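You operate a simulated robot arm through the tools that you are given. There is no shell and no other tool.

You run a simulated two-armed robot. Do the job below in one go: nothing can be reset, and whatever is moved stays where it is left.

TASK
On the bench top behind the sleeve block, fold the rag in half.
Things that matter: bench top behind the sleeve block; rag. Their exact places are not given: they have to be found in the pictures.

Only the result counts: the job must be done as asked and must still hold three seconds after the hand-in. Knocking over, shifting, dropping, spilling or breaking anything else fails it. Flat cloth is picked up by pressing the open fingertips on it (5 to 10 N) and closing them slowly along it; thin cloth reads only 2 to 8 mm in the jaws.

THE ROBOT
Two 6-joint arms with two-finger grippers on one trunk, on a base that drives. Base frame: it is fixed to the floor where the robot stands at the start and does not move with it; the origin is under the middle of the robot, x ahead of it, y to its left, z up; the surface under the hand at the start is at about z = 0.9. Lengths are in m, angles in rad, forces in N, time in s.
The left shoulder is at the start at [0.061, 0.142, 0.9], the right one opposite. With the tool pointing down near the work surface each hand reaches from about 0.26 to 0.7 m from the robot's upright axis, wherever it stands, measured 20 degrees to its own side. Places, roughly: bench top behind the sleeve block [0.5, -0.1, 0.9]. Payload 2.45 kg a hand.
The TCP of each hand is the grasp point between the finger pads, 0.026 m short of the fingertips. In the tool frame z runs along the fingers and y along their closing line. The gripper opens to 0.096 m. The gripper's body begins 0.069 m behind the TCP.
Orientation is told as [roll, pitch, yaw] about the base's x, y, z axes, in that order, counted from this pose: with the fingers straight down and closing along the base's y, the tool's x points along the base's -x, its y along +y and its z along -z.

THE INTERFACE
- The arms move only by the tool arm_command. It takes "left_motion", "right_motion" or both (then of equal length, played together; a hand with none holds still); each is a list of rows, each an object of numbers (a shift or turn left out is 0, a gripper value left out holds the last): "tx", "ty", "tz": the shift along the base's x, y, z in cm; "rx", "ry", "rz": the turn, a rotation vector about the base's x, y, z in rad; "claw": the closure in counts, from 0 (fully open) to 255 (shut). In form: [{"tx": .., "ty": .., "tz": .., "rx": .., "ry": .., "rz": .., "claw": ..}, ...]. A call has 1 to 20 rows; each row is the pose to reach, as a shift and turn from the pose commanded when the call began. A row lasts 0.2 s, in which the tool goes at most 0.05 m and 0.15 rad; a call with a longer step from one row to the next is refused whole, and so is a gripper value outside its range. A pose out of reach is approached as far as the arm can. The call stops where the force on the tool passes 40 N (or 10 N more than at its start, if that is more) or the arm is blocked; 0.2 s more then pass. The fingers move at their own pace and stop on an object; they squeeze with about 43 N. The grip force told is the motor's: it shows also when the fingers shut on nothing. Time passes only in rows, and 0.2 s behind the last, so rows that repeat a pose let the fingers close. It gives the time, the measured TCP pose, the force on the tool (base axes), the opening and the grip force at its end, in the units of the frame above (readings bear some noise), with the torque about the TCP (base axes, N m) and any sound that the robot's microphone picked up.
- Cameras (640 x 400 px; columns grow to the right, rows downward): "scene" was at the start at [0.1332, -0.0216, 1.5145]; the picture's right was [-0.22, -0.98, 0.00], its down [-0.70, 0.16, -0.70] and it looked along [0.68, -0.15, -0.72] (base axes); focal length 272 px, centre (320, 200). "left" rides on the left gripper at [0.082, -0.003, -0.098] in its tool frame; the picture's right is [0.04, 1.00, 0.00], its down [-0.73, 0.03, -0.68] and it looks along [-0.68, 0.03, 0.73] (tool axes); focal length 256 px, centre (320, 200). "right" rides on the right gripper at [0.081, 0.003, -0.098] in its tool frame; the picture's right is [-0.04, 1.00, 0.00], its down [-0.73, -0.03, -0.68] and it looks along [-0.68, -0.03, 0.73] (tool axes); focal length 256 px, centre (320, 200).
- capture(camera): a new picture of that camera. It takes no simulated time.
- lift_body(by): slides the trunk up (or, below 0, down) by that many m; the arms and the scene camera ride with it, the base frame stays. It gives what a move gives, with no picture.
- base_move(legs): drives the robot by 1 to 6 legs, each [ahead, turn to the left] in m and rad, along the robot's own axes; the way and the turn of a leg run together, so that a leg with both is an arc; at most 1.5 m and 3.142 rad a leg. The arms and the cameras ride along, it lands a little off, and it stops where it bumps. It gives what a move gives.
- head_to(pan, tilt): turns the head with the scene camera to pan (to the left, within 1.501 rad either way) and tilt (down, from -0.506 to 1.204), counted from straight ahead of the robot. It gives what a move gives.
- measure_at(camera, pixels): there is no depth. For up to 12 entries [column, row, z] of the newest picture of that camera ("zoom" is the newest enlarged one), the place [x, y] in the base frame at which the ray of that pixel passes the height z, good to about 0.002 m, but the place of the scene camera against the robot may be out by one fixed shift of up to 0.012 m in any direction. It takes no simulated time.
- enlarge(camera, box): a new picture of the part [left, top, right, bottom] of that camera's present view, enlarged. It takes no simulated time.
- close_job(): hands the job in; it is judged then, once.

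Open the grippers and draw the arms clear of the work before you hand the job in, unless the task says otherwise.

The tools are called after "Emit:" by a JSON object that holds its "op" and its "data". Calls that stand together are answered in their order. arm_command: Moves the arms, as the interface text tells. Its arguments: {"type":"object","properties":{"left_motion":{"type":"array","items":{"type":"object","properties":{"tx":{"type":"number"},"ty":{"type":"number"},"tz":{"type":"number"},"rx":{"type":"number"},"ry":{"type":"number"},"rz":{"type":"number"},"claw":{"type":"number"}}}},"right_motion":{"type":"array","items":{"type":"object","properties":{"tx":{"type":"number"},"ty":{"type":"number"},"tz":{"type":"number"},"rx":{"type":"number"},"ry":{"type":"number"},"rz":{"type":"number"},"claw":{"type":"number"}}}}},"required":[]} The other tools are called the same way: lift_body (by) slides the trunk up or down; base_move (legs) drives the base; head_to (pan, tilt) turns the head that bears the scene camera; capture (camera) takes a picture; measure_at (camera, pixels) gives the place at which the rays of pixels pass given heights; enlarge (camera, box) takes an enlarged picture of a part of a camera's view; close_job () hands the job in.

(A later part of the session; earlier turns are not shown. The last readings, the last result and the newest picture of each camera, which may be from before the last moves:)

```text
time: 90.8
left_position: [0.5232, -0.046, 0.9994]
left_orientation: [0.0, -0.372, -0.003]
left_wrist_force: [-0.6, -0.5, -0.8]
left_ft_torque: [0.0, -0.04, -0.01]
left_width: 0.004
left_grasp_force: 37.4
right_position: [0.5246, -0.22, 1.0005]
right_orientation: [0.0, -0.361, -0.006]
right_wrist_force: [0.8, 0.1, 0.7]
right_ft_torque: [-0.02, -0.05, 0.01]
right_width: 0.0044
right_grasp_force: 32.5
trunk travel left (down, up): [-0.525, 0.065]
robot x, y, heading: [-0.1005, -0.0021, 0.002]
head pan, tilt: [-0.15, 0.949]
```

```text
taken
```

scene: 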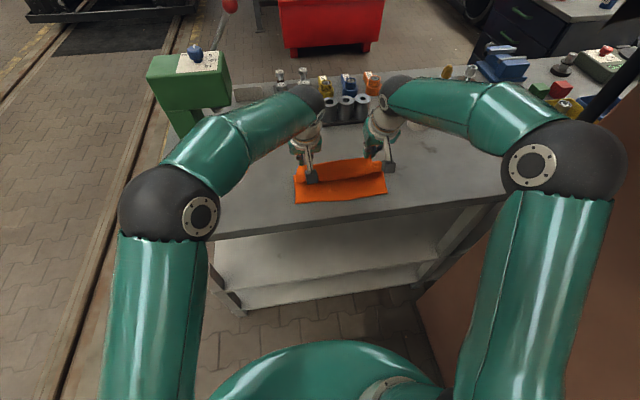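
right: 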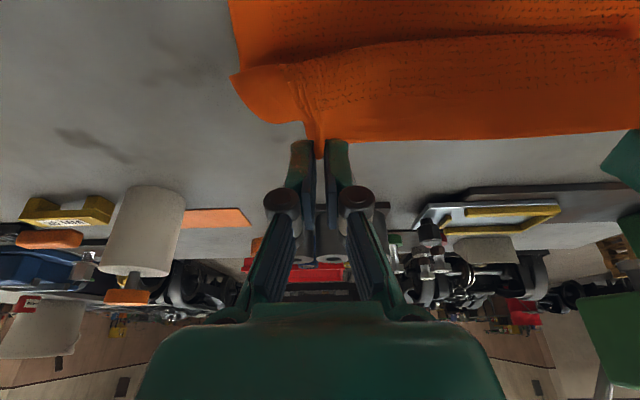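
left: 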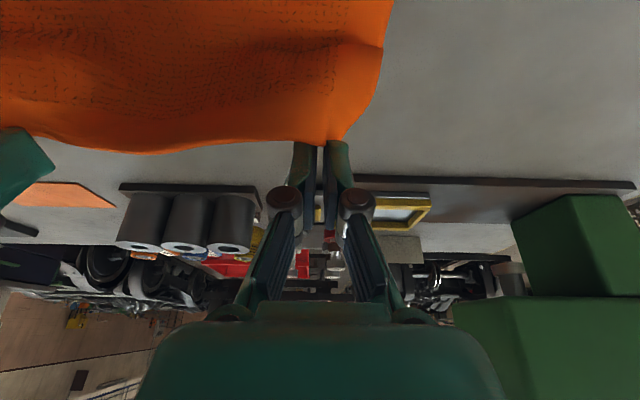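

Both still hold, base at x≈-0.10. Now I carry the edge over and down along the arc with the tilt growing to 0.85.

Emit:
{"op": "arm_command", "data": {"left_motion": [{"tx": -1.2, "tz": 0.4, "ry": -0.085}, {"tx": -2.5, "tz": 0.4, "ry": -0.165}, {"tx": -3.8, "tz": 0.0, "ry": -0.235}, {"tx": -4.8, "tz": -0.7, "ry": -0.295}, {"tx": -5.84, "tz": -1.6, "ry": -0.355}, {"tx": -6.4, "tz": -2.3, "ry": -0.395}, {"tx": -6.94, "tz": -3.0, "ry": -0.435}, {"tx": -7.35, "tz": -3.75, "ry": -0.465}, {"tx": -7.73, "tz": -4.54, "ry": -0.485}, {"tx": -7.73, "tz": -4.54, "ry": -0.485}], "right_motion": [{"tx": -1.2, "tz": 0.4, "ry": -0.085}, {"tx": -2.5, "tz": 0.4, "ry": -0.165}, {"tx": -3.8, "tz": 0.0, "ry": -0.235}, {"tx": -4.8, "tz": -0.7, "ry": -0.295}, {"tx": -5.84, "tz": -1.6, "ry": -0.355}, {"tx": -6.4, "tz": -2.3, "ry": -0.395}, {"tx": -6.94, "tz": -3.0, "ry": -0.435}, {"tx": -7.35, "tz": -3.75, "ry": -0.465}, {"tx": -7.73, "tz": -4.54, "ry": -0.485}, {"tx": -7.73, "tz": -4.54, "ry": -0.485}]}}

Emit:
{"op": "capture", "data": {"camera": "scene"}}

Emit:
{"op": "enlarge", "data": {"camera": "scene", "box": [260, 130, 420, 230]}}

Emit:
{"op": "capture", "data": {"camera": "left"}}

Emit:
{"op": "capture", "data": {"camera": "right"}}

```text
time: 93.0
left_position: [0.4471, -0.0468, 0.955]
left_orientation: [0.003, -0.856, -0.004]
left_wrist_force: [1.1, 0.6, -0.3]
left_ft_torque: [-0.04, -0.02, -0.03]
left_width: 0.0037
left_grasp_force: 35.9
right_position: [0.449, -0.2198, 0.9537]
right_orientation: [0.005, -0.843, -0.009]
right_wrist_force: [0.2, 0.5, -0.2]
right_ft_torque: [-0.03, -0.02, -0.01]
right_width: 0.0034
right_grasp_force: 31.0
trunk travel left (down, up): [-0.525, 0.065]
robot x, y, heading: [-0.0961, -0.001, -0.003]
head pan, tilt: [-0.15, 0.949]
```

```text
taken
```

scene: 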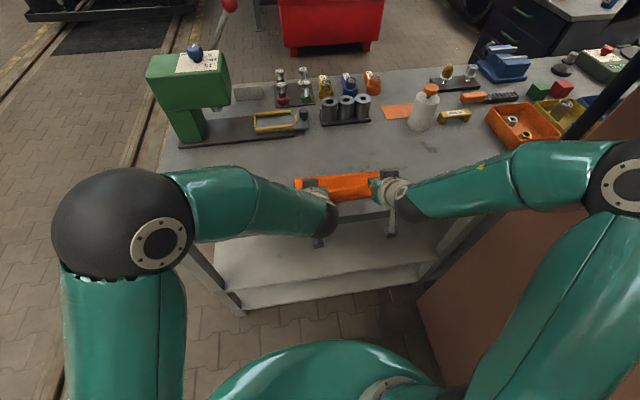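

```text
4.00 times, centred on (340, 180) of scene
```

zoom: 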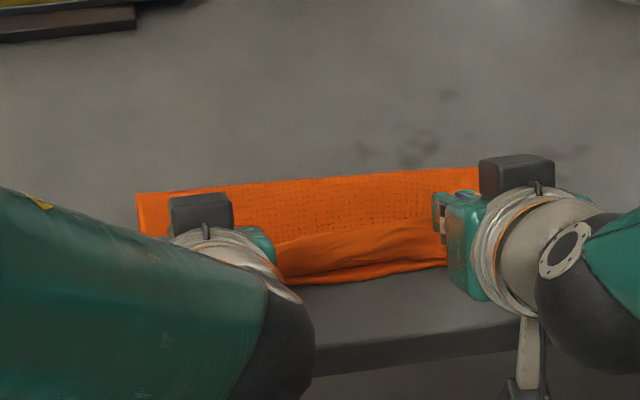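

```text
taken
```

left: 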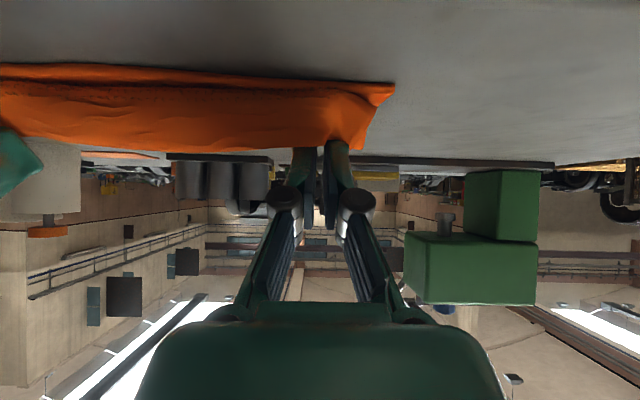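

```text
taken
```

right: 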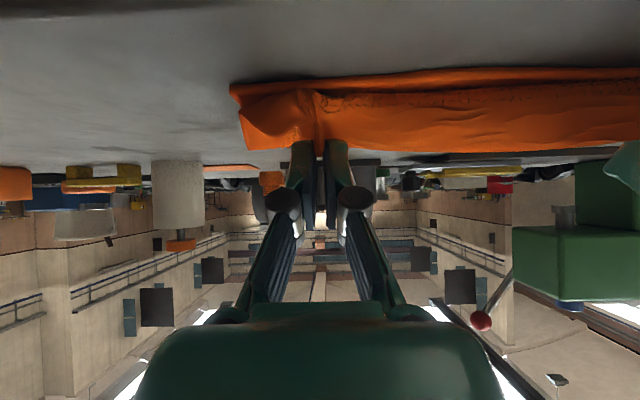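

The flap now lies over, taut from the fold. I measure the fold line (zoom (140,195), (478,168)) and the near edge.

Emit:
{"op": "measure_at", "data": {"camera": "zoom", "pixels": [[138, 195, 0.905], [300, 180, 0.905], [478, 168, 0.905], [330, 283, 0.9], [440, 266, 0.9], [330, 243, 0.92], [400, 226, 0.92]]}}

Emit:
{"op": "measure_at", "data": {"camera": "right", "pixels": [[230, 86, 0.9], [500, 68, 0.9], [240, 125, 0.92]]}}

Emit:
{"op": "measure_at", "data": {"camera": "left", "pixels": [[393, 86, 0.9], [150, 68, 0.9], [370, 130, 0.93]]}}

```text
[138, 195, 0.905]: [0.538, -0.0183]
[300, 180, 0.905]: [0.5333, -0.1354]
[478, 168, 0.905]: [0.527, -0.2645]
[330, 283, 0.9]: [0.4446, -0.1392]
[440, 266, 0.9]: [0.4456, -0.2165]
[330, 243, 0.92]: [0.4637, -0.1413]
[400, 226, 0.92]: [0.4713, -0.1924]
```

```text
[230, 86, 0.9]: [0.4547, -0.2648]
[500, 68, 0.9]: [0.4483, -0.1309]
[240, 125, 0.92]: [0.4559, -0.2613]
```

```text
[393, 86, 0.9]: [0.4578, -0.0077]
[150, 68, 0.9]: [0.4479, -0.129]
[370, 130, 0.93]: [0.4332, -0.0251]
```

The fold sits at x≈0.533 as a round loop (it will spread as it flattens) and the near edge has stayed at 0.446. I lower the held edge 1.2 cm onto the near edge.

Emit:
{"op": "arm_command", "data": {"left_motion": [{"tx": -0.2, "tz": -0.4}, {"tx": -0.3, "tz": -0.8}, {"tx": -0.4, "tz": -1.2}, {"tx": -0.4, "tz": -1.3}], "right_motion": [{"tx": -0.2, "tz": -0.4}, {"tx": -0.4, "tz": -0.8}, {"tx": -0.6, "tz": -1.1}, {"tx": -0.6, "tz": -1.2}]}}

Emit:
{"op": "capture", "data": {"camera": "left"}}

Emit:
{"op": "capture", "data": {"camera": "right"}}

Emit:
{"op": "enlarge", "data": {"camera": "scene", "box": [260, 130, 420, 230]}}

```text
time: 94.0
left_position: [0.4431, -0.0457, 0.942]
left_orientation: [0.004, -0.854, -0.003]
left_wrist_force: [0.1, 0.1, 0.2]
left_ft_torque: [0.01, -0.02, 0.02]
left_width: 0.0016
left_grasp_force: 32.3
right_position: [0.442, -0.219, 0.9422]
right_orientation: [0.003, -0.845, -0.008]
right_wrist_force: [-0.6, 1.8, 2.9]
right_ft_torque: [-0.04, -0.02, 0.02]
right_width: 0.0032
right_grasp_force: 33.1
trunk travel left (down, up): [-0.525, 0.065]
robot x, y, heading: [-0.0973, 0.0001, 0.004]
head pan, tilt: [-0.15, 0.949]
```

```text
taken
```

left: 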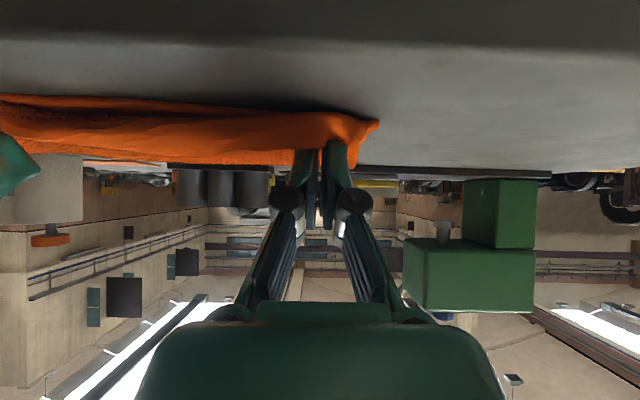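

```text
taken
```

right: 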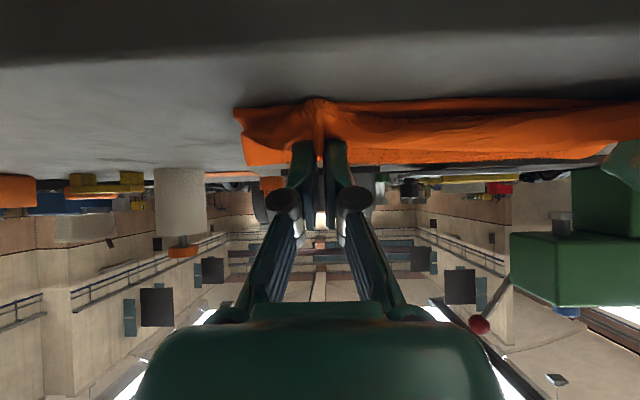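

```text
4.00 times, centred on (340, 180) of scene
```

zoom: 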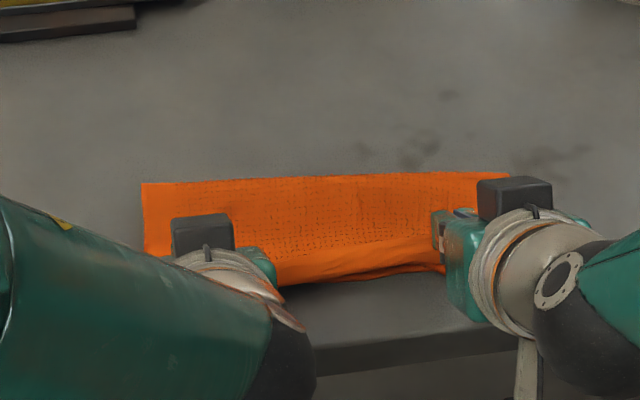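

The flap now lies down nearly to the near edge. I open the fingers a little at a time and let it settle.

Emit:
{"op": "arm_command", "data": {"left_motion": [{"claw": 240}, {"claw": 225}, {"claw": 210}, {"claw": 195}, {"claw": 180}, {"claw": 165}, {"claw": 150}, {"claw": 150}], "right_motion": [{"claw": 240}, {"claw": 225}, {"claw": 210}, {"claw": 195}, {"claw": 180}, {"claw": 165}, {"claw": 150}, {"claw": 150}]}}

Emit:
{"op": "capture", "data": {"camera": "left"}}

Emit:
{"op": "capture", "data": {"camera": "right"}}

Emit:
{"op": "enlarge", "data": {"camera": "scene", "box": [260, 130, 420, 230]}}

```text
time: 95.8
left_position: [0.4434, -0.0464, 0.9412]
left_orientation: [0.004, -0.856, -0.004]
left_wrist_force: [0.1, 1.2, -0.5]
left_ft_torque: [0.01, 0.0, 0.02]
left_width: 0.0394
left_grasp_force: 0.1
right_position: [0.4434, -0.2193, 0.9414]
right_orientation: [0.004, -0.844, -0.006]
right_wrist_force: [0.9, -0.8, 0.3]
right_ft_torque: [0.01, -0.01, 0.01]
right_width: 0.0394
right_grasp_force: 0.1
trunk travel left (down, up): [-0.525, 0.065]
robot x, y, heading: [-0.0944, 0.0004, -0.003]
head pan, tilt: [-0.15, 0.949]
```

```text
taken
```

left: 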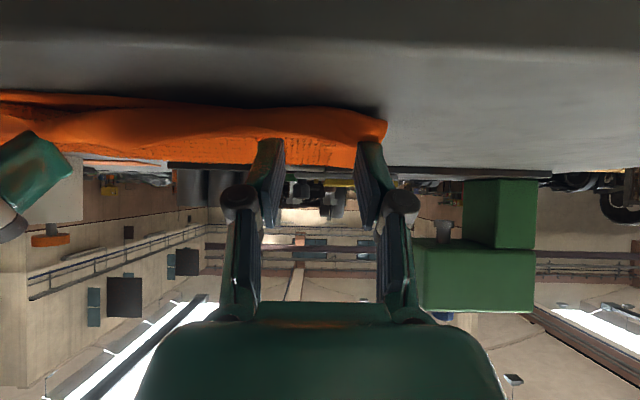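

```text
taken
```

right: 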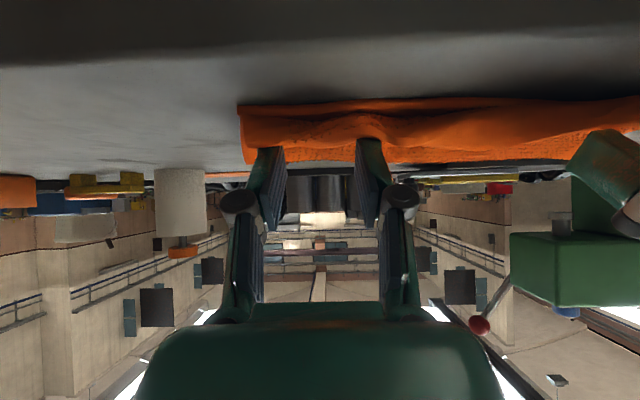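

```text
4.00 times, centred on (340, 180) of scene
```

zoom: 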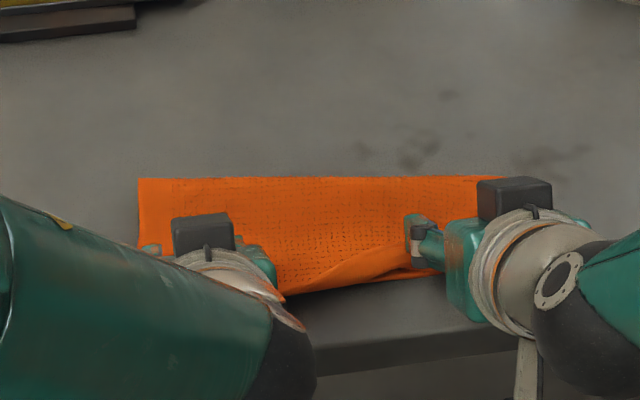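

The flap has dropped free. I draw back along the fingers, then up, and spread the arms for a look.

Emit:
{"op": "arm_command", "data": {"left_motion": [{"tx": -0.75, "tz": 0.66}, {"tx": -1.5, "tz": 1.3}, {"tx": -2.25, "tz": 2.0}, {"tx": -3.0, "tz": 2.8}, {"tx": -4.0, "tz": 4.0}, {"tx": -5.0, "ty": 0, "tz": 6.0, "ry": 0.1}, {"tx": -5.0, "ty": 3, "tz": 8.5, "ry": 0.2}, {"tx": -5.0, "ty": 6, "tz": 11, "ry": 0.3}, {"tx": -5.0, "ty": 9, "tz": 13, "ry": 0.4}, {"tx": -5.0, "ty": 12, "tz": 15, "ry": 0.5}, {"tx": -4.5, "ty": 15, "tz": 17, "ry": 0.6}, {"tx": -4.0, "ty": 18, "tz": 18, "ry": 0.7}, {"tx": -4.0, "ty": 21, "tz": 19, "ry": 0.8}, {"tx": -4.0, "ty": 22, "tz": 19.5, "ry": 0.85}], "right_motion": [{"tx": -0.75, "tz": 0.66}, {"tx": -1.5, "tz": 1.3}, {"tx": -2.25, "tz": 2.0}, {"tx": -3.0, "tz": 2.8}, {"tx": -4.0, "tz": 4.0}, {"tx": -5.0, "ty": 0, "tz": 6.0, "ry": 0.1}, {"tx": -5.0, "ty": -2, "tz": 8.5, "ry": 0.2}, {"tx": -5.0, "ty": -4, "tz": 11, "ry": 0.3}, {"tx": -5.0, "ty": -6, "tz": 13, "ry": 0.4}, {"tx": -5.0, "ty": -8, "tz": 15, "ry": 0.5}, {"tx": -4.5, "ty": -10, "tz": 17, "ry": 0.6}, {"tx": -4.0, "ty": -12, "tz": 18, "ry": 0.7}, {"tx": -4.0, "ty": -14, "tz": 19, "ry": 0.8}, {"tx": -4.0, "ty": -15, "tz": 19.5, "ry": 0.84}]}}

Emit:
{"op": "capture", "data": {"camera": "scene"}}

Emit:
{"op": "enlarge", "data": {"camera": "scene", "box": [270, 130, 430, 230]}}

Emit:
{"op": "capture", "data": {"camera": "right"}}

Emit:
{"op": "capture", "data": {"camera": "left"}}

```text
time: 98.8
left_position: [0.4052, 0.1731, 1.1365]
left_orientation: [-0.001, -0.004, -0.004]
left_wrist_force: [0.3, -0.6, -0.5]
left_ft_torque: [0.0, 0.01, 0.0]
left_width: 0.0395
left_grasp_force: 0.1
right_position: [0.4041, -0.3691, 1.1377]
right_orientation: [-0.002, -0.002, -0.005]
right_wrist_force: [-0.5, 0.0, -0.4]
right_ft_torque: [-0.02, 0.0, 0.02]
right_width: 0.0395
right_grasp_force: 0.1
trunk travel left (down, up): [-0.525, 0.065]
robot x, y, heading: [-0.0974, -0.0014, -0.003]
head pan, tilt: [-0.15, 0.949]
```

```text
taken
```

scene: 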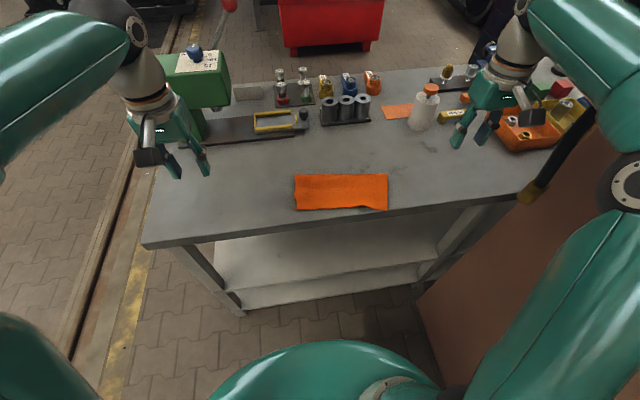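

```text
4.00 times, centred on (350, 180) of scene
```

zoom: 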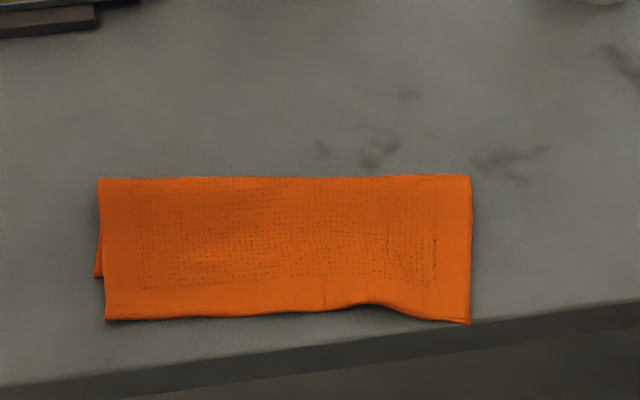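

```text
taken
```

right: 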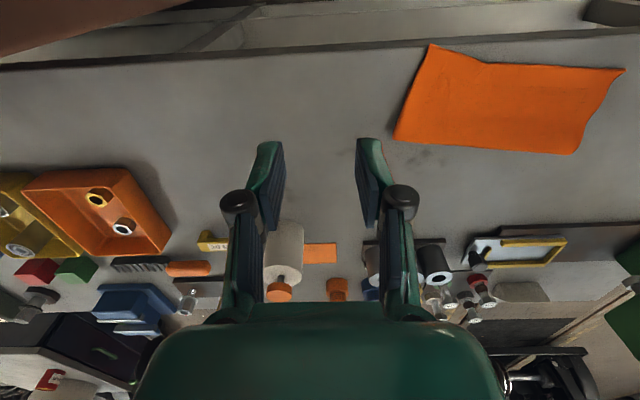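

```text
taken
```

left: 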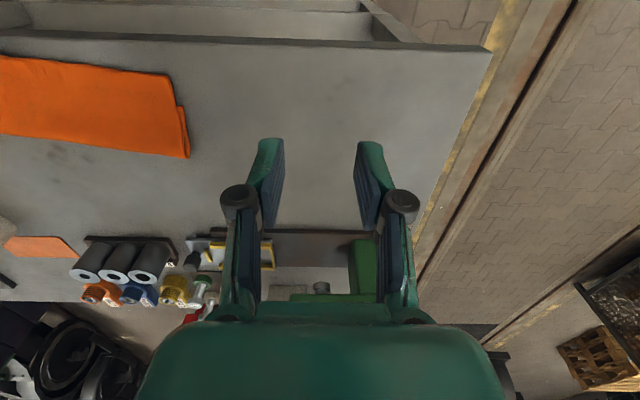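

Now it is a clean fold: the flap lies flat over the other half. I measure its outline and how well the two edges match (bottom layer peeks out at zoom (96,276)).

Emit:
{"op": "measure_at", "data": {"camera": "zoom", "pixels": [[98, 180, 0.903], [470, 176, 0.903], [285, 179, 0.903], [106, 320, 0.902], [470, 323, 0.902], [300, 312, 0.902], [370, 300, 0.902], [96, 277, 0.9], [102, 255, 0.9]]}}

Emit:
{"op": "enlarge", "data": {"camera": "scene", "box": [285, 165, 345, 215]}}

Emit:
{"op": "enlarge", "data": {"camera": "scene", "box": [340, 165, 400, 215]}}

Emit:
{"op": "enlarge", "data": {"camera": "right", "box": [380, 30, 640, 170]}}

```text
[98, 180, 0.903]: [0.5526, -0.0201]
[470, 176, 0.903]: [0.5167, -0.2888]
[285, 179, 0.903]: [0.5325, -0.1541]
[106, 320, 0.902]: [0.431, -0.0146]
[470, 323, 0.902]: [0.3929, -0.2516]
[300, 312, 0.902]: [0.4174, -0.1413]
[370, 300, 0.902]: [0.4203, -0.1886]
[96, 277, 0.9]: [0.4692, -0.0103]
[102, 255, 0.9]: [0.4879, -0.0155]
```

```text
8.00 times, centred on (315, 190) of scene
```

zoom: 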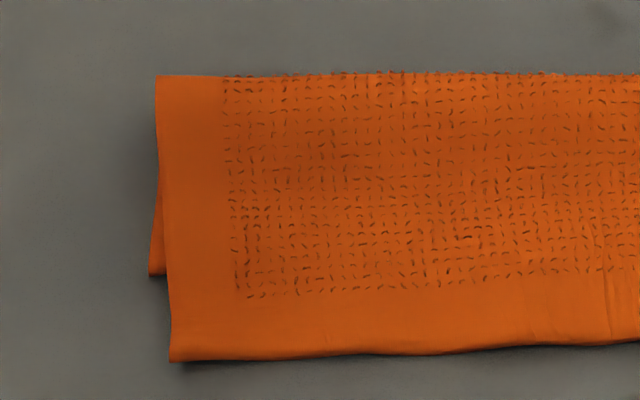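

```text
8.00 times, centred on (370, 190) of scene
```

zoom: 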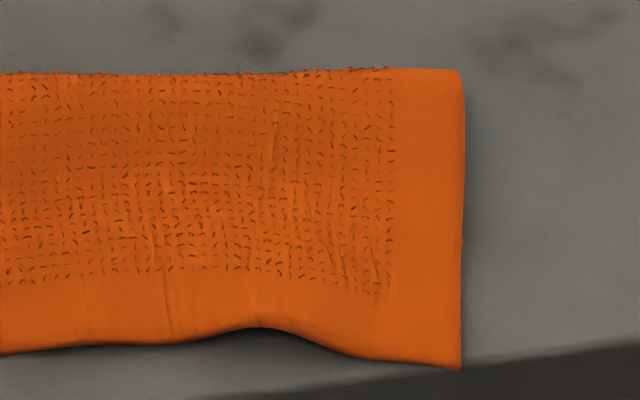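

```text
2.46 times, centred on (510, 100) of right
```

zoom: 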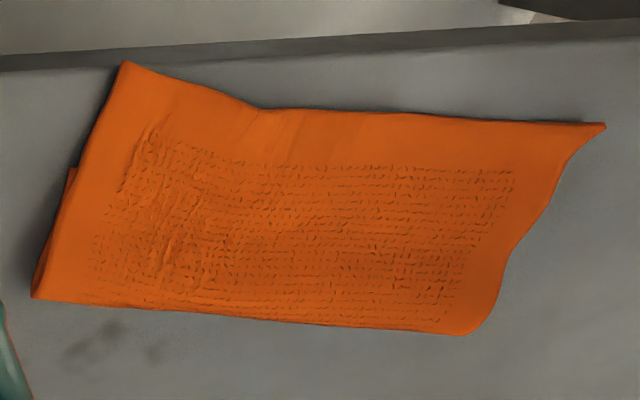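

The fold is clean but the halves are unequal: the flap overhangs the bottom half by about 4 cm (bottom corner at (0.469,-0.010), flap edge at x≈0.43–0.39). I measure the bottom's right corner and flap edge with the right wrist camera.

Emit:
{"op": "measure_at", "data": {"camera": "right", "pixels": [[408, 99, 0.9], [394, 138, 0.9], [430, 44, 0.902], [482, 62, 0.905], [540, 65, 0.902], [624, 70, 0.902], [570, 153, 0.902]]}}

Emit:
{"op": "measure_at", "data": {"camera": "left", "pixels": [[170, 75, 0.902], [183, 106, 0.9], [188, 156, 0.9], [60, 60, 0.902]]}}

Emit:
{"op": "enlarge", "data": {"camera": "left", "box": [100, 50, 220, 170]}}

```text
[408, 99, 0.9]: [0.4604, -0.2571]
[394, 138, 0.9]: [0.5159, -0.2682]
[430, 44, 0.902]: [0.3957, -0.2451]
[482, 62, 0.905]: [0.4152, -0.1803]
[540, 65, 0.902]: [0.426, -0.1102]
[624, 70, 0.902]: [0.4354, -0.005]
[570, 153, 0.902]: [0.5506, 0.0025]
```

```text
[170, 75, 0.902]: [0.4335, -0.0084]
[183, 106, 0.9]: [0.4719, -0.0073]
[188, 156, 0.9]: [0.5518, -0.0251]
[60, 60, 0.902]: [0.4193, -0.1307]
```

```text
3.33 times, centred on (160, 110) of left
```

zoom: 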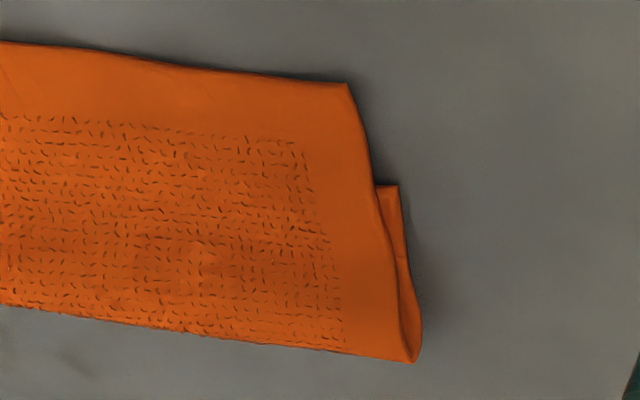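

The flap's edge can now be gripped from above with its edge already facing the robot, so no curl will come. I drive forward to x≈0.02, re-grip the flap edge, stand it up to reset the fold, and lay it down again shorter.

Emit:
{"op": "base_move", "data": {"legs": [[0.117, 0.0]]}}

Emit:
{"op": "arm_command", "data": {"left_motion": [{"tx": -2.5, "ty": -1.5, "tz": 0}, {"tx": -5.0, "ty": -4.5, "tz": 0}, {"tx": -7.5, "ty": -7.5, "tz": 0}, {"tx": -9.0, "ty": -10.5, "tz": -1}, {"tx": -9.5, "ty": -13.5, "tz": -3}, {"tx": -9.5, "ty": -16.5, "tz": -5.5}, {"tx": -9.5, "ty": -19.5, "tz": -8.5}, {"tx": -9.5, "ty": -21.9, "tz": -11.5}, {"tx": -9.5, "ty": -21.9, "tz": -13.5, "claw": 132}], "right_motion": [{"tx": -2.5, "ty": 1, "tz": 0}, {"tx": -5.0, "ty": 3, "tz": 0}, {"tx": -7.5, "ty": 5, "tz": 0}, {"tx": -10.0, "ty": 7, "tz": -1}, {"tx": -11.5, "ty": 9, "tz": -3}, {"tx": -12.2, "ty": 11, "tz": -5.5}, {"tx": -12.2, "ty": 13, "tz": -8.5}, {"tx": -12.2, "ty": 15.0, "tz": -11.5}, {"tx": -12.2, "ty": 15.5, "tz": -13.5, "claw": 132}]}}

Emit:
{"op": "capture", "data": {"camera": "left"}}

Emit:
{"op": "capture", "data": {"camera": "right"}}

Emit:
{"op": "capture", "data": {"camera": "scene"}}

```text
time: 100.0
left_position: [0.523, 0.1706, 1.1344]
left_orientation: [0.0, -0.004, -0.005]
left_wrist_force: [0.4, -0.6, -0.1]
left_ft_torque: [-0.01, 0.06, 0.01]
left_width: 0.04
left_grasp_force: 0.1
right_position: [0.5188, -0.3705, 1.1361]
right_orientation: [-0.002, 0.0, -0.008]
right_wrist_force: [0.8, -0.4, -1.0]
right_ft_torque: [-0.02, 0.04, -0.01]
right_width: 0.0394
right_grasp_force: 0.1
trunk travel left (down, up): [-0.525, 0.065]
robot x, y, heading: [0.0206, -0.0003, 0.002]
head pan, tilt: [-0.15, 0.949]
```

```text
time: 102.0
left_position: [0.4253, -0.0462, 1.0016]
left_orientation: [0.0, -0.005, -0.004]
left_wrist_force: [-0.5, -0.5, -1.0]
left_ft_torque: [0.02, -0.04, 0.0]
left_width: 0.0464
left_grasp_force: 0.1
right_position: [0.3952, -0.2154, 1.0031]
right_orientation: [-0.002, -0.005, -0.008]
right_wrist_force: [-0.4, 0.3, 0.0]
right_ft_torque: [-0.01, -0.02, 0.01]
right_width: 0.0463
right_grasp_force: 0.0
trunk travel left (down, up): [-0.525, 0.065]
robot x, y, heading: [0.0224, -0.0009, -0.004]
head pan, tilt: [-0.15, 0.949]
```

```text
taken
```

left: 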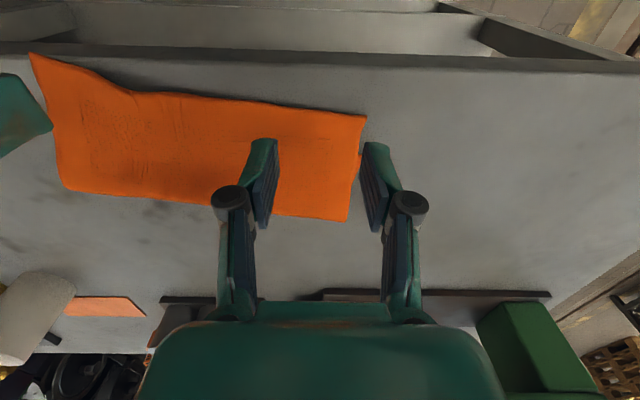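

```text
taken
```

right: 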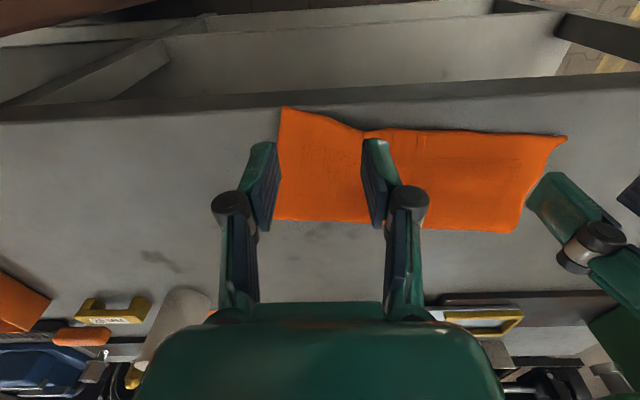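

```text
taken
```

scene: 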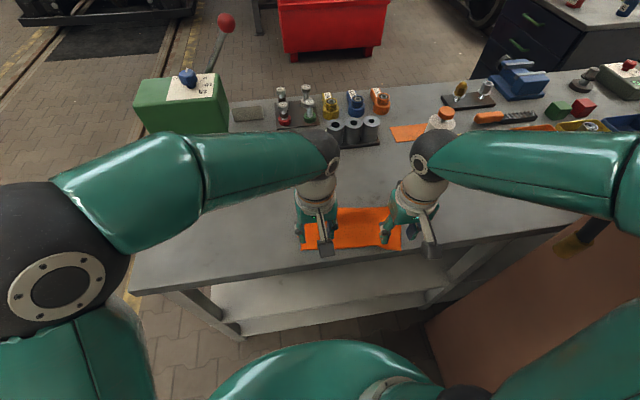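

Clear views from above. I measure the flap's near edge in both pictures before lowering.

Emit:
{"op": "measure_at", "data": {"camera": "left", "pixels": [[366, 117, 0.902], [345, 114, 0.902], [310, 109, 0.902], [270, 104, 0.902], [361, 155, 0.9], [347, 221, 0.902]]}}

Emit:
{"op": "measure_at", "data": {"camera": "right", "pixels": [[283, 108, 0.902], [310, 112, 0.902], [335, 120, 0.902], [363, 132, 0.902], [275, 220, 0.902], [274, 165, 0.9], [450, 128, 0.902]]}}

Emit:
{"op": "enlarge", "data": {"camera": "right", "box": [240, 80, 440, 240]}}

```text
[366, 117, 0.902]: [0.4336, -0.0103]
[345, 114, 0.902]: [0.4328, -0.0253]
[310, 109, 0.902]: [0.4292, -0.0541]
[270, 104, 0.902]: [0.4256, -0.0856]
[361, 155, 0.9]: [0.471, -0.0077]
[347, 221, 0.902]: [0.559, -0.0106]
```

```text
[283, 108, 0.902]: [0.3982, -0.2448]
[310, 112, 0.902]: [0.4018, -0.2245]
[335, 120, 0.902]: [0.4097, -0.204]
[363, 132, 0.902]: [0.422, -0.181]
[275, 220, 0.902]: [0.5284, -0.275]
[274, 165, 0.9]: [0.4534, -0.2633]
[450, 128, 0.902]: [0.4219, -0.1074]
```

```text
2.50 times, centred on (340, 160) of right
```

zoom: 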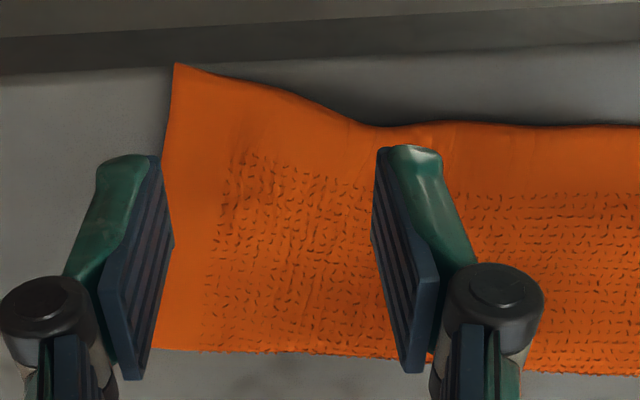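

The right part of the edge slants, so I turn the right hand by -0.3 rad to align with it. I lower both with about 9 mm of overlap on the flap, which here lies alone on the bench.

Emit:
{"op": "arm_command", "data": {"left_motion": [{"tx": 0.1, "tz": -2}, {"tx": 0.2, "tz": -4}, {"tx": 0.2, "tz": -6}, {"tx": 0.2, "tz": -7}, {"tx": 0.2, "tz": -7.35}, {"tx": 0.2, "tz": -7.35}], "right_motion": [{"tx": 0.5, "ty": 0.2, "tz": -2, "rz": -0.1}, {"tx": 1.0, "ty": 0.3, "tz": -4, "rz": -0.2}, {"tx": 1.0, "ty": 0.3, "tz": -6, "rz": -0.3}, {"tx": 1.0, "ty": 0.3, "tz": -7, "rz": -0.3}, {"tx": 1.0, "ty": 0.3, "tz": -7.5, "rz": -0.3}, {"tx": 1.0, "ty": 0.3, "tz": -7.5, "rz": -0.3}]}}

Emit:
{"op": "enlarge", "data": {"camera": "right", "box": [220, 80, 420, 220]}}

Emit:
{"op": "enlarge", "data": {"camera": "left", "box": [220, 80, 420, 220]}}

```text
time: 103.4
left_position: [0.4274, -0.0494, 0.9275]
left_orientation: [0.0, -0.007, -0.004]
left_wrist_force: [-0.3, 0.6, 2.4]
left_ft_torque: [-0.04, -0.02, 0.04]
left_width: 0.0466
left_grasp_force: 0.4
right_position: [0.4062, -0.214, 0.9281]
right_orientation: [-0.002, -0.003, -0.308]
right_wrist_force: [-0.7, -0.4, 3.5]
right_ft_torque: [0.01, -0.04, 0.05]
right_width: 0.0466
right_grasp_force: 0.3
trunk travel left (down, up): [-0.525, 0.065]
robot x, y, heading: [0.0179, -0.0017, -0.005]
head pan, tilt: [-0.15, 0.949]
```

```text
2.86 times, centred on (320, 150) of right
```

zoom: 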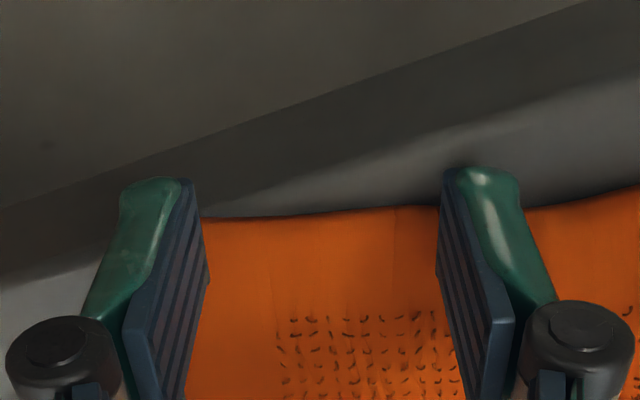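

```text
2.86 times, centred on (320, 150) of left
```

zoom: 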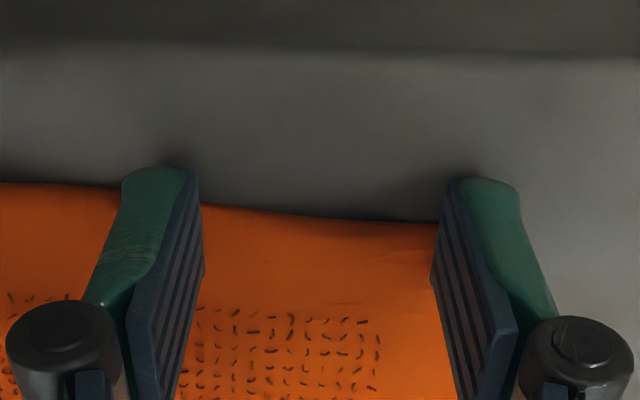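

Contacts of 2.4 and 3.5 N. I press to about 8 N, then close slowly.

Emit:
{"op": "arm_command", "data": {"left_motion": [{"tz": -0.1}, {"tz": -0.18}, {"tz": -0.18}], "right_motion": [{"tz": -0.1}, {"tz": -0.15}, {"tz": -0.15}]}}

Emit:
{"op": "arm_command", "data": {"left_motion": [{"claw": 137}, {"claw": 142}, {"claw": 147}, {"claw": 152}, {"claw": 157}, {"claw": 162}, {"claw": 167}, {"claw": 172}, {"claw": 177}, {"claw": 182}, {"claw": 187}, {"claw": 192}], "right_motion": [{"claw": 137}, {"claw": 142}, {"claw": 147}, {"claw": 152}, {"claw": 157}, {"claw": 162}, {"claw": 167}, {"claw": 172}, {"claw": 177}, {"claw": 182}, {"claw": 187}, {"claw": 192}]}}

Emit:
{"op": "enlarge", "data": {"camera": "right", "box": [220, 80, 420, 220]}}

Emit:
{"op": "enlarge", "data": {"camera": "left", "box": [220, 80, 420, 220]}}

```text
time: 104.2
left_position: [0.428, -0.0482, 0.9262]
left_orientation: [0.001, -0.007, -0.006]
left_wrist_force: [1.3, 0.3, 8.8]
left_ft_torque: [-0.04, -0.07, -0.01]
left_width: 0.0458
left_grasp_force: 0.0
right_position: [0.4061, -0.2128, 0.927]
right_orientation: [-0.003, -0.006, -0.307]
right_wrist_force: [1.4, 0.8, 10.5]
right_ft_torque: [-0.04, -0.06, 0.0]
right_width: 0.0471
right_grasp_force: 0.2
trunk travel left (down, up): [-0.525, 0.065]
robot x, y, heading: [0.0181, -0.0004, -0.002]
head pan, tilt: [-0.15, 0.949]
```

```text
time: 106.6
left_position: [0.4277, -0.0491, 0.9299]
left_orientation: [-0.005, -0.011, -0.006]
left_wrist_force: [-2.2, -4.9, 12.0]
left_ft_torque: [-0.17, -0.04, -0.05]
left_width: 0.0272
left_grasp_force: 2.4
right_position: [0.4068, -0.212, 0.9289]
right_orientation: [0.002, -0.009, -0.309]
right_wrist_force: [-0.7, 2.8, 12.9]
right_ft_torque: [0.03, -0.06, -0.01]
right_width: 0.0042
right_grasp_force: 18.4
trunk travel left (down, up): [-0.525, 0.065]
robot x, y, heading: [0.0198, 0.0011, -0.008]
head pan, tilt: [-0.15, 0.949]
stopped in row 12 (right hand): the force on the tool passed its limit at 43 N (the readings are from after the stop); the commanded pose is now the measured one
```

```text
2.86 times, centred on (320, 150) of right
```

zoom: 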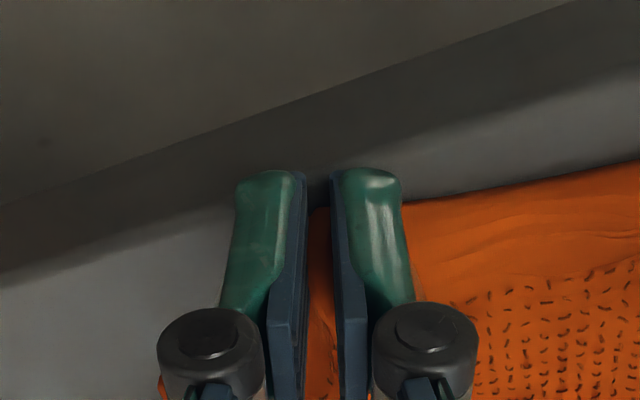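

```text
2.86 times, centred on (320, 150) of left
```

zoom: 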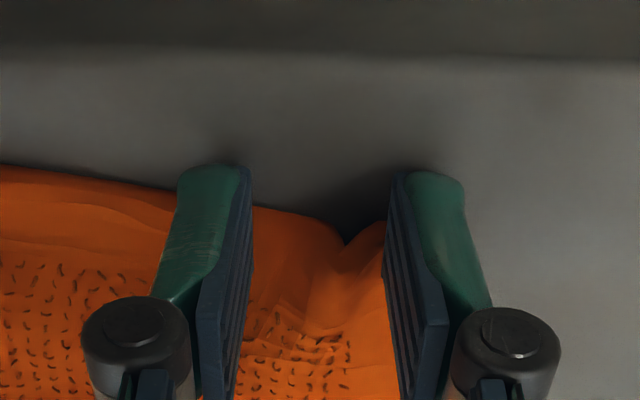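

The right hand already closed on cloth (4.2 mm); the left has a ridge forming. I finish closing both, easing the left up slightly.

Emit:
{"op": "arm_command", "data": {"left_motion": [{"claw": 195}, {"claw": 200}, {"claw": 205}, {"claw": 210}, {"claw": 215}, {"claw": 220}, {"claw": 226}, {"claw": 232}, {"claw": 240}, {"claw": 248}, {"claw": 255}, {"claw": 255}, {"claw": 255}], "right_motion": [{"claw": 240}, {"claw": 255}, {"claw": 255}, {"claw": 255}, {"claw": 255}, {"claw": 255}, {"claw": 255}, {"claw": 255}, {"claw": 255}, {"claw": 255}, {"claw": 255}, {"claw": 255}, {"claw": 255}]}}

Emit:
{"op": "enlarge", "data": {"camera": "right", "box": [220, 80, 420, 220]}}

Emit:
{"op": "enlarge", "data": {"camera": "left", "box": [220, 80, 420, 220]}}

```text
time: 109.4
left_position: [0.4268, -0.0486, 0.928]
left_orientation: [-0.002, -0.009, -0.006]
left_wrist_force: [-0.9, -5.3, 12.3]
left_ft_torque: [-0.15, -0.05, -0.12]
left_width: 0.004
left_grasp_force: 32.9
right_position: [0.4053, -0.2121, 0.927]
right_orientation: [0.0, -0.007, -0.309]
right_wrist_force: [4.3, 5.7, 17.6]
right_ft_torque: [0.07, -0.19, 0.07]
right_width: 0.004
right_grasp_force: 33.0
trunk travel left (down, up): [-0.525, 0.065]
robot x, y, heading: [0.0214, -0.0031, -0.003]
head pan, tilt: [-0.15, 0.949]
```

```text
2.86 times, centred on (320, 150) of right
```

zoom: 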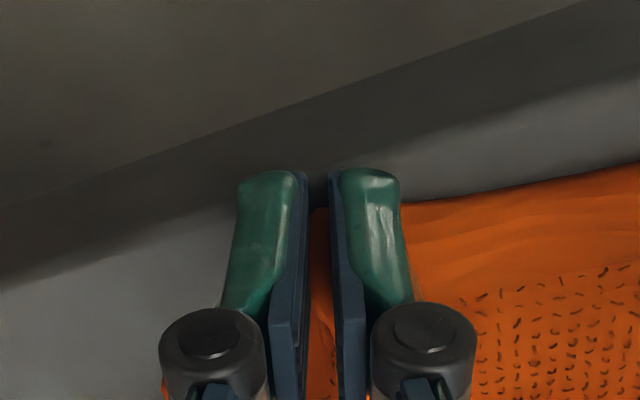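

```text
2.86 times, centred on (320, 150) of left
```

zoom: 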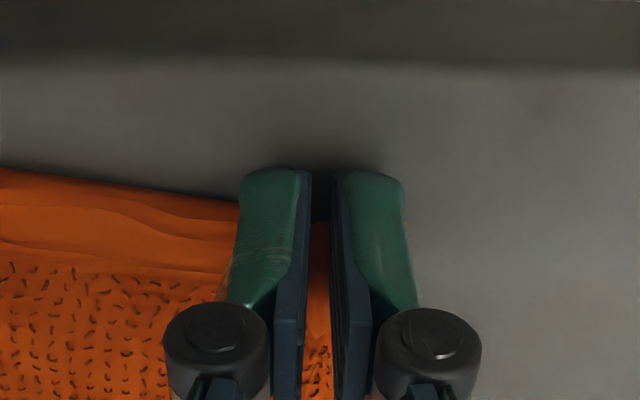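

Both hold 4 mm. I lift the flap back up and over to just past upright on the far side, to reset the fold position, turning the right hand straight.

Emit:
{"op": "arm_command", "data": {"left_motion": [{"tx": 0.5, "tz": 1.2}, {"tx": 1.5, "tz": 2.8}, {"tx": 2.6, "tz": 4.2}, {"tx": 3.8, "tz": 5.4}, {"tx": 5.4, "tz": 6.8}, {"tx": 7.0, "tz": 8.0}, {"tx": 8.7, "tz": 8.9}, {"tx": 10.5, "tz": 9.3}, {"tx": 12.3, "tz": 9.4}, {"tx": 14.0, "tz": 9.2}, {"tx": 15.5, "tz": 8.8}, {"tx": 16.7, "tz": 8.4}], "right_motion": [{"tx": 0.6, "tz": 1.2}, {"tx": 1.8, "tz": 2.8}, {"tx": 3.2, "tz": 4.2, "rz": 0.05}, {"tx": 4.8, "tz": 5.4, "rz": 0.1}, {"tx": 6.5, "tz": 6.8, "rz": 0.15}, {"tx": 8.2, "tz": 8.0, "rz": 0.2}, {"tx": 10.0, "tz": 8.9, "rz": 0.25}, {"tx": 11.8, "tz": 9.3, "rz": 0.3}, {"tx": 13.5, "tz": 9.4, "rz": 0.3}, {"tx": 15.0, "tz": 9.2, "rz": 0.3}, {"tx": 16.3, "tz": 8.8, "rz": 0.3}, {"tx": 17.4, "tz": 8.4, "rz": 0.3}]}}

Emit:
{"op": "capture", "data": {"camera": "scene"}}

Emit:
{"op": "enlarge", "data": {"camera": "scene", "box": [260, 140, 440, 270]}}

Emit:
{"op": "capture", "data": {"camera": "left"}}

Emit:
{"op": "capture", "data": {"camera": "right"}}

```text
time: 112.0
left_position: [0.596, -0.0477, 1.0118]
left_orientation: [0.001, -0.006, -0.006]
left_wrist_force: [-1.1, -3.5, 0.1]
left_ft_torque: [-0.08, 0.02, 0.01]
left_width: 0.0044
left_grasp_force: 32.0
right_position: [0.5814, -0.2121, 1.0114]
right_orientation: [0.0, -0.005, -0.009]
right_wrist_force: [0.2, 3.4, 0.3]
right_ft_torque: [0.07, 0.04, -0.06]
right_width: 0.0037
right_grasp_force: 33.1
trunk travel left (down, up): [-0.525, 0.065]
robot x, y, heading: [0.0188, -0.003, -0.001]
head pan, tilt: [-0.15, 0.949]
```

```text
taken
```

scene: 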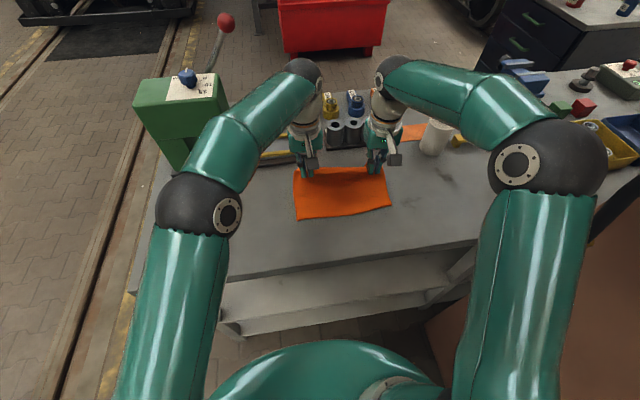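

```text
3.08 times, centred on (350, 205) of scene
```

zoom: 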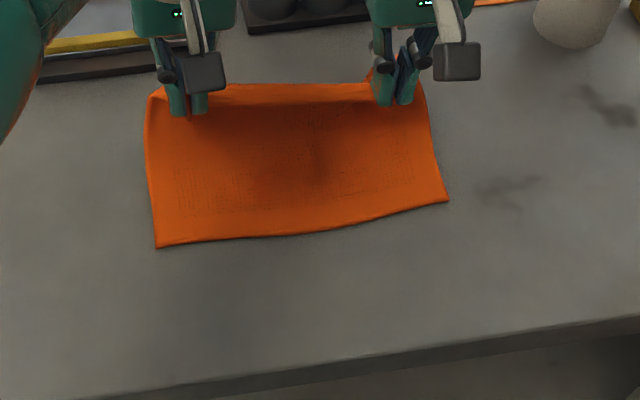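

```text
taken
```

left: 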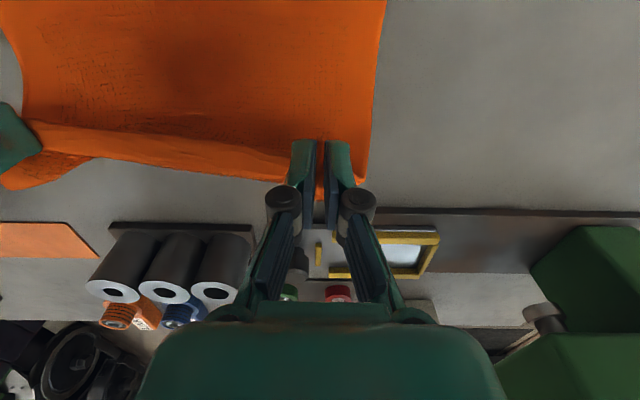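

```text
taken
```

right: 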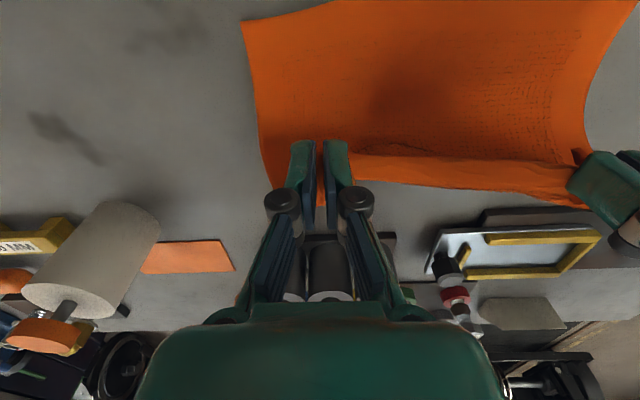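

The flap is up and the near half lies flat. I measure where the near edge is now: zoom (157,247), (300,232), (449,200).

Emit:
{"op": "measure_at", "data": {"camera": "zoom", "pixels": [[157, 247, 0.9], [300, 234, 0.9], [449, 200, 0.9]]}}

Emit:
{"op": "measure_at", "data": {"camera": "right", "pixels": [[241, 22, 0.9], [300, 10, 0.9]]}}

```text
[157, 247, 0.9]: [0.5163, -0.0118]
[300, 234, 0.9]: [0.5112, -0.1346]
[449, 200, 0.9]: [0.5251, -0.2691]
```

```text
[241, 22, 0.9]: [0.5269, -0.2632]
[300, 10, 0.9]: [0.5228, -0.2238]
```

The near half slid to x≈0.516 (left) and 0.526 (right), so the new fold line should be at x≈0.62. I now lay the flap down toward the robot with hands upright, aiming its edge right above the near edge, keeping ~1 cm slack.

Emit:
{"op": "arm_command", "data": {"left_motion": [{"tx": -0.7, "tz": -0.1}, {"tx": -1.4, "tz": -0.2}, {"tx": -2.2, "tz": -0.5}, {"tx": -3.2, "tz": -1.2}, {"tx": -4.2, "tz": -2.0}, {"tx": -5.0, "tz": -3.0}, {"tx": -5.7, "tz": -4.0}, {"tx": -6.2, "tz": -5.0}, {"tx": -6.7, "tz": -6.0}, {"tx": -6.7, "tz": -6.0}], "right_motion": [{"tx": -0.2, "tz": -0.2}, {"tx": -0.4, "tz": -0.5}, {"tx": -0.7, "tz": -0.9}, {"tx": -1.4, "tz": -1.8}, {"tx": -2.2, "tz": -2.7}, {"tx": -2.8, "tz": -3.5}, {"tx": -3.4, "tz": -4.4}, {"tx": -3.8, "tz": -5.2}, {"tx": -4.2, "tz": -6.1}, {"tx": -4.2, "tz": -6.1}]}}

Emit:
{"op": "enlarge", "data": {"camera": "scene", "box": [260, 140, 440, 270]}}

Emit:
{"op": "capture", "data": {"camera": "left"}}

Emit:
{"op": "capture", "data": {"camera": "right"}}

```text
time: 114.2
left_position: [0.5294, -0.0492, 0.95]
left_orientation: [0.001, -0.005, -0.004]
left_wrist_force: [0.5, -1.3, 1.1]
left_ft_torque: [0.01, 0.0, -0.08]
left_width: 0.0032
left_grasp_force: 32.8
right_position: [0.5383, -0.2128, 0.9488]
right_orientation: [-0.001, -0.006, -0.009]
right_wrist_force: [0.1, 1.8, -0.7]
right_ft_torque: [0.03, -0.01, -0.06]
right_width: 0.0039
right_grasp_force: 33.4
trunk travel left (down, up): [-0.525, 0.065]
robot x, y, heading: [0.0176, -0.0045, -0.003]
head pan, tilt: [-0.15, 0.949]
```

```text
3.08 times, centred on (350, 205) of scene
```

zoom: 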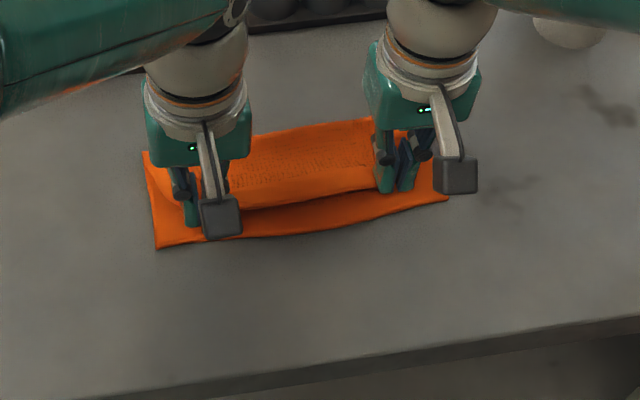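

```text
taken
```

left: 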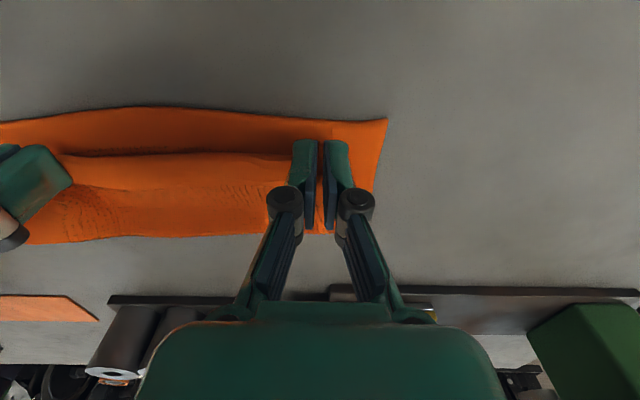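

```text
taken
```

right: 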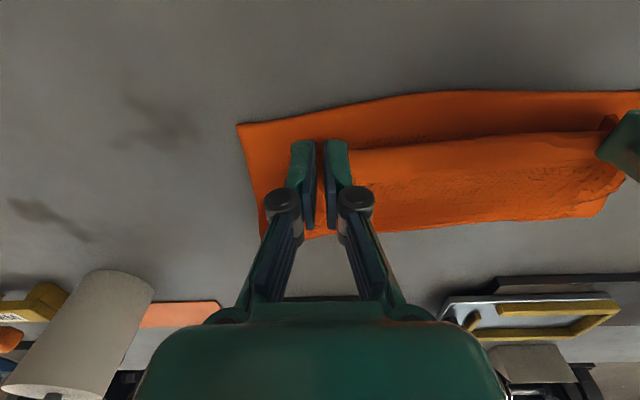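

Just right: the flap edge is toward the robot and lies flat. I measure the fold line, the bottom edge and the flap edge.

Emit:
{"op": "measure_at", "data": {"camera": "zoom", "pixels": [[145, 153, 0.903], [330, 122, 0.91], [157, 248, 0.9], [300, 232, 0.9], [447, 199, 0.9], [300, 200, 0.918]]}}

Emit:
{"op": "measure_at", "data": {"camera": "left", "pixels": [[387, 119, 0.9], [180, 108, 0.9], [220, 155, 0.915], [365, 222, 0.903], [230, 235, 0.905]]}}

Emit:
{"op": "measure_at", "data": {"camera": "right", "pixels": [[238, 125, 0.9], [420, 95, 0.9], [420, 143, 0.915], [262, 238, 0.903], [480, 225, 0.905]]}}

```text
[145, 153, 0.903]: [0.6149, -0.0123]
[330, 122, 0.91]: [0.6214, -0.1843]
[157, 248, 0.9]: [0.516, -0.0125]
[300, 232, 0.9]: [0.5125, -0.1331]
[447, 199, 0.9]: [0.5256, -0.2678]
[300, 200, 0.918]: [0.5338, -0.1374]
```

```text
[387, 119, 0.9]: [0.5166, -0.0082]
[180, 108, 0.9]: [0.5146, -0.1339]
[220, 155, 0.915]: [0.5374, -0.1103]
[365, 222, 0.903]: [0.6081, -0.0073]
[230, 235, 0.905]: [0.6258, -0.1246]
```

```text
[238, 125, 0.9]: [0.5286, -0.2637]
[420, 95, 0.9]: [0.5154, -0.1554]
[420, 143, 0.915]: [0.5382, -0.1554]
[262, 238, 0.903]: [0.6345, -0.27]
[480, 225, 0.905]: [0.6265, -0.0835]
```

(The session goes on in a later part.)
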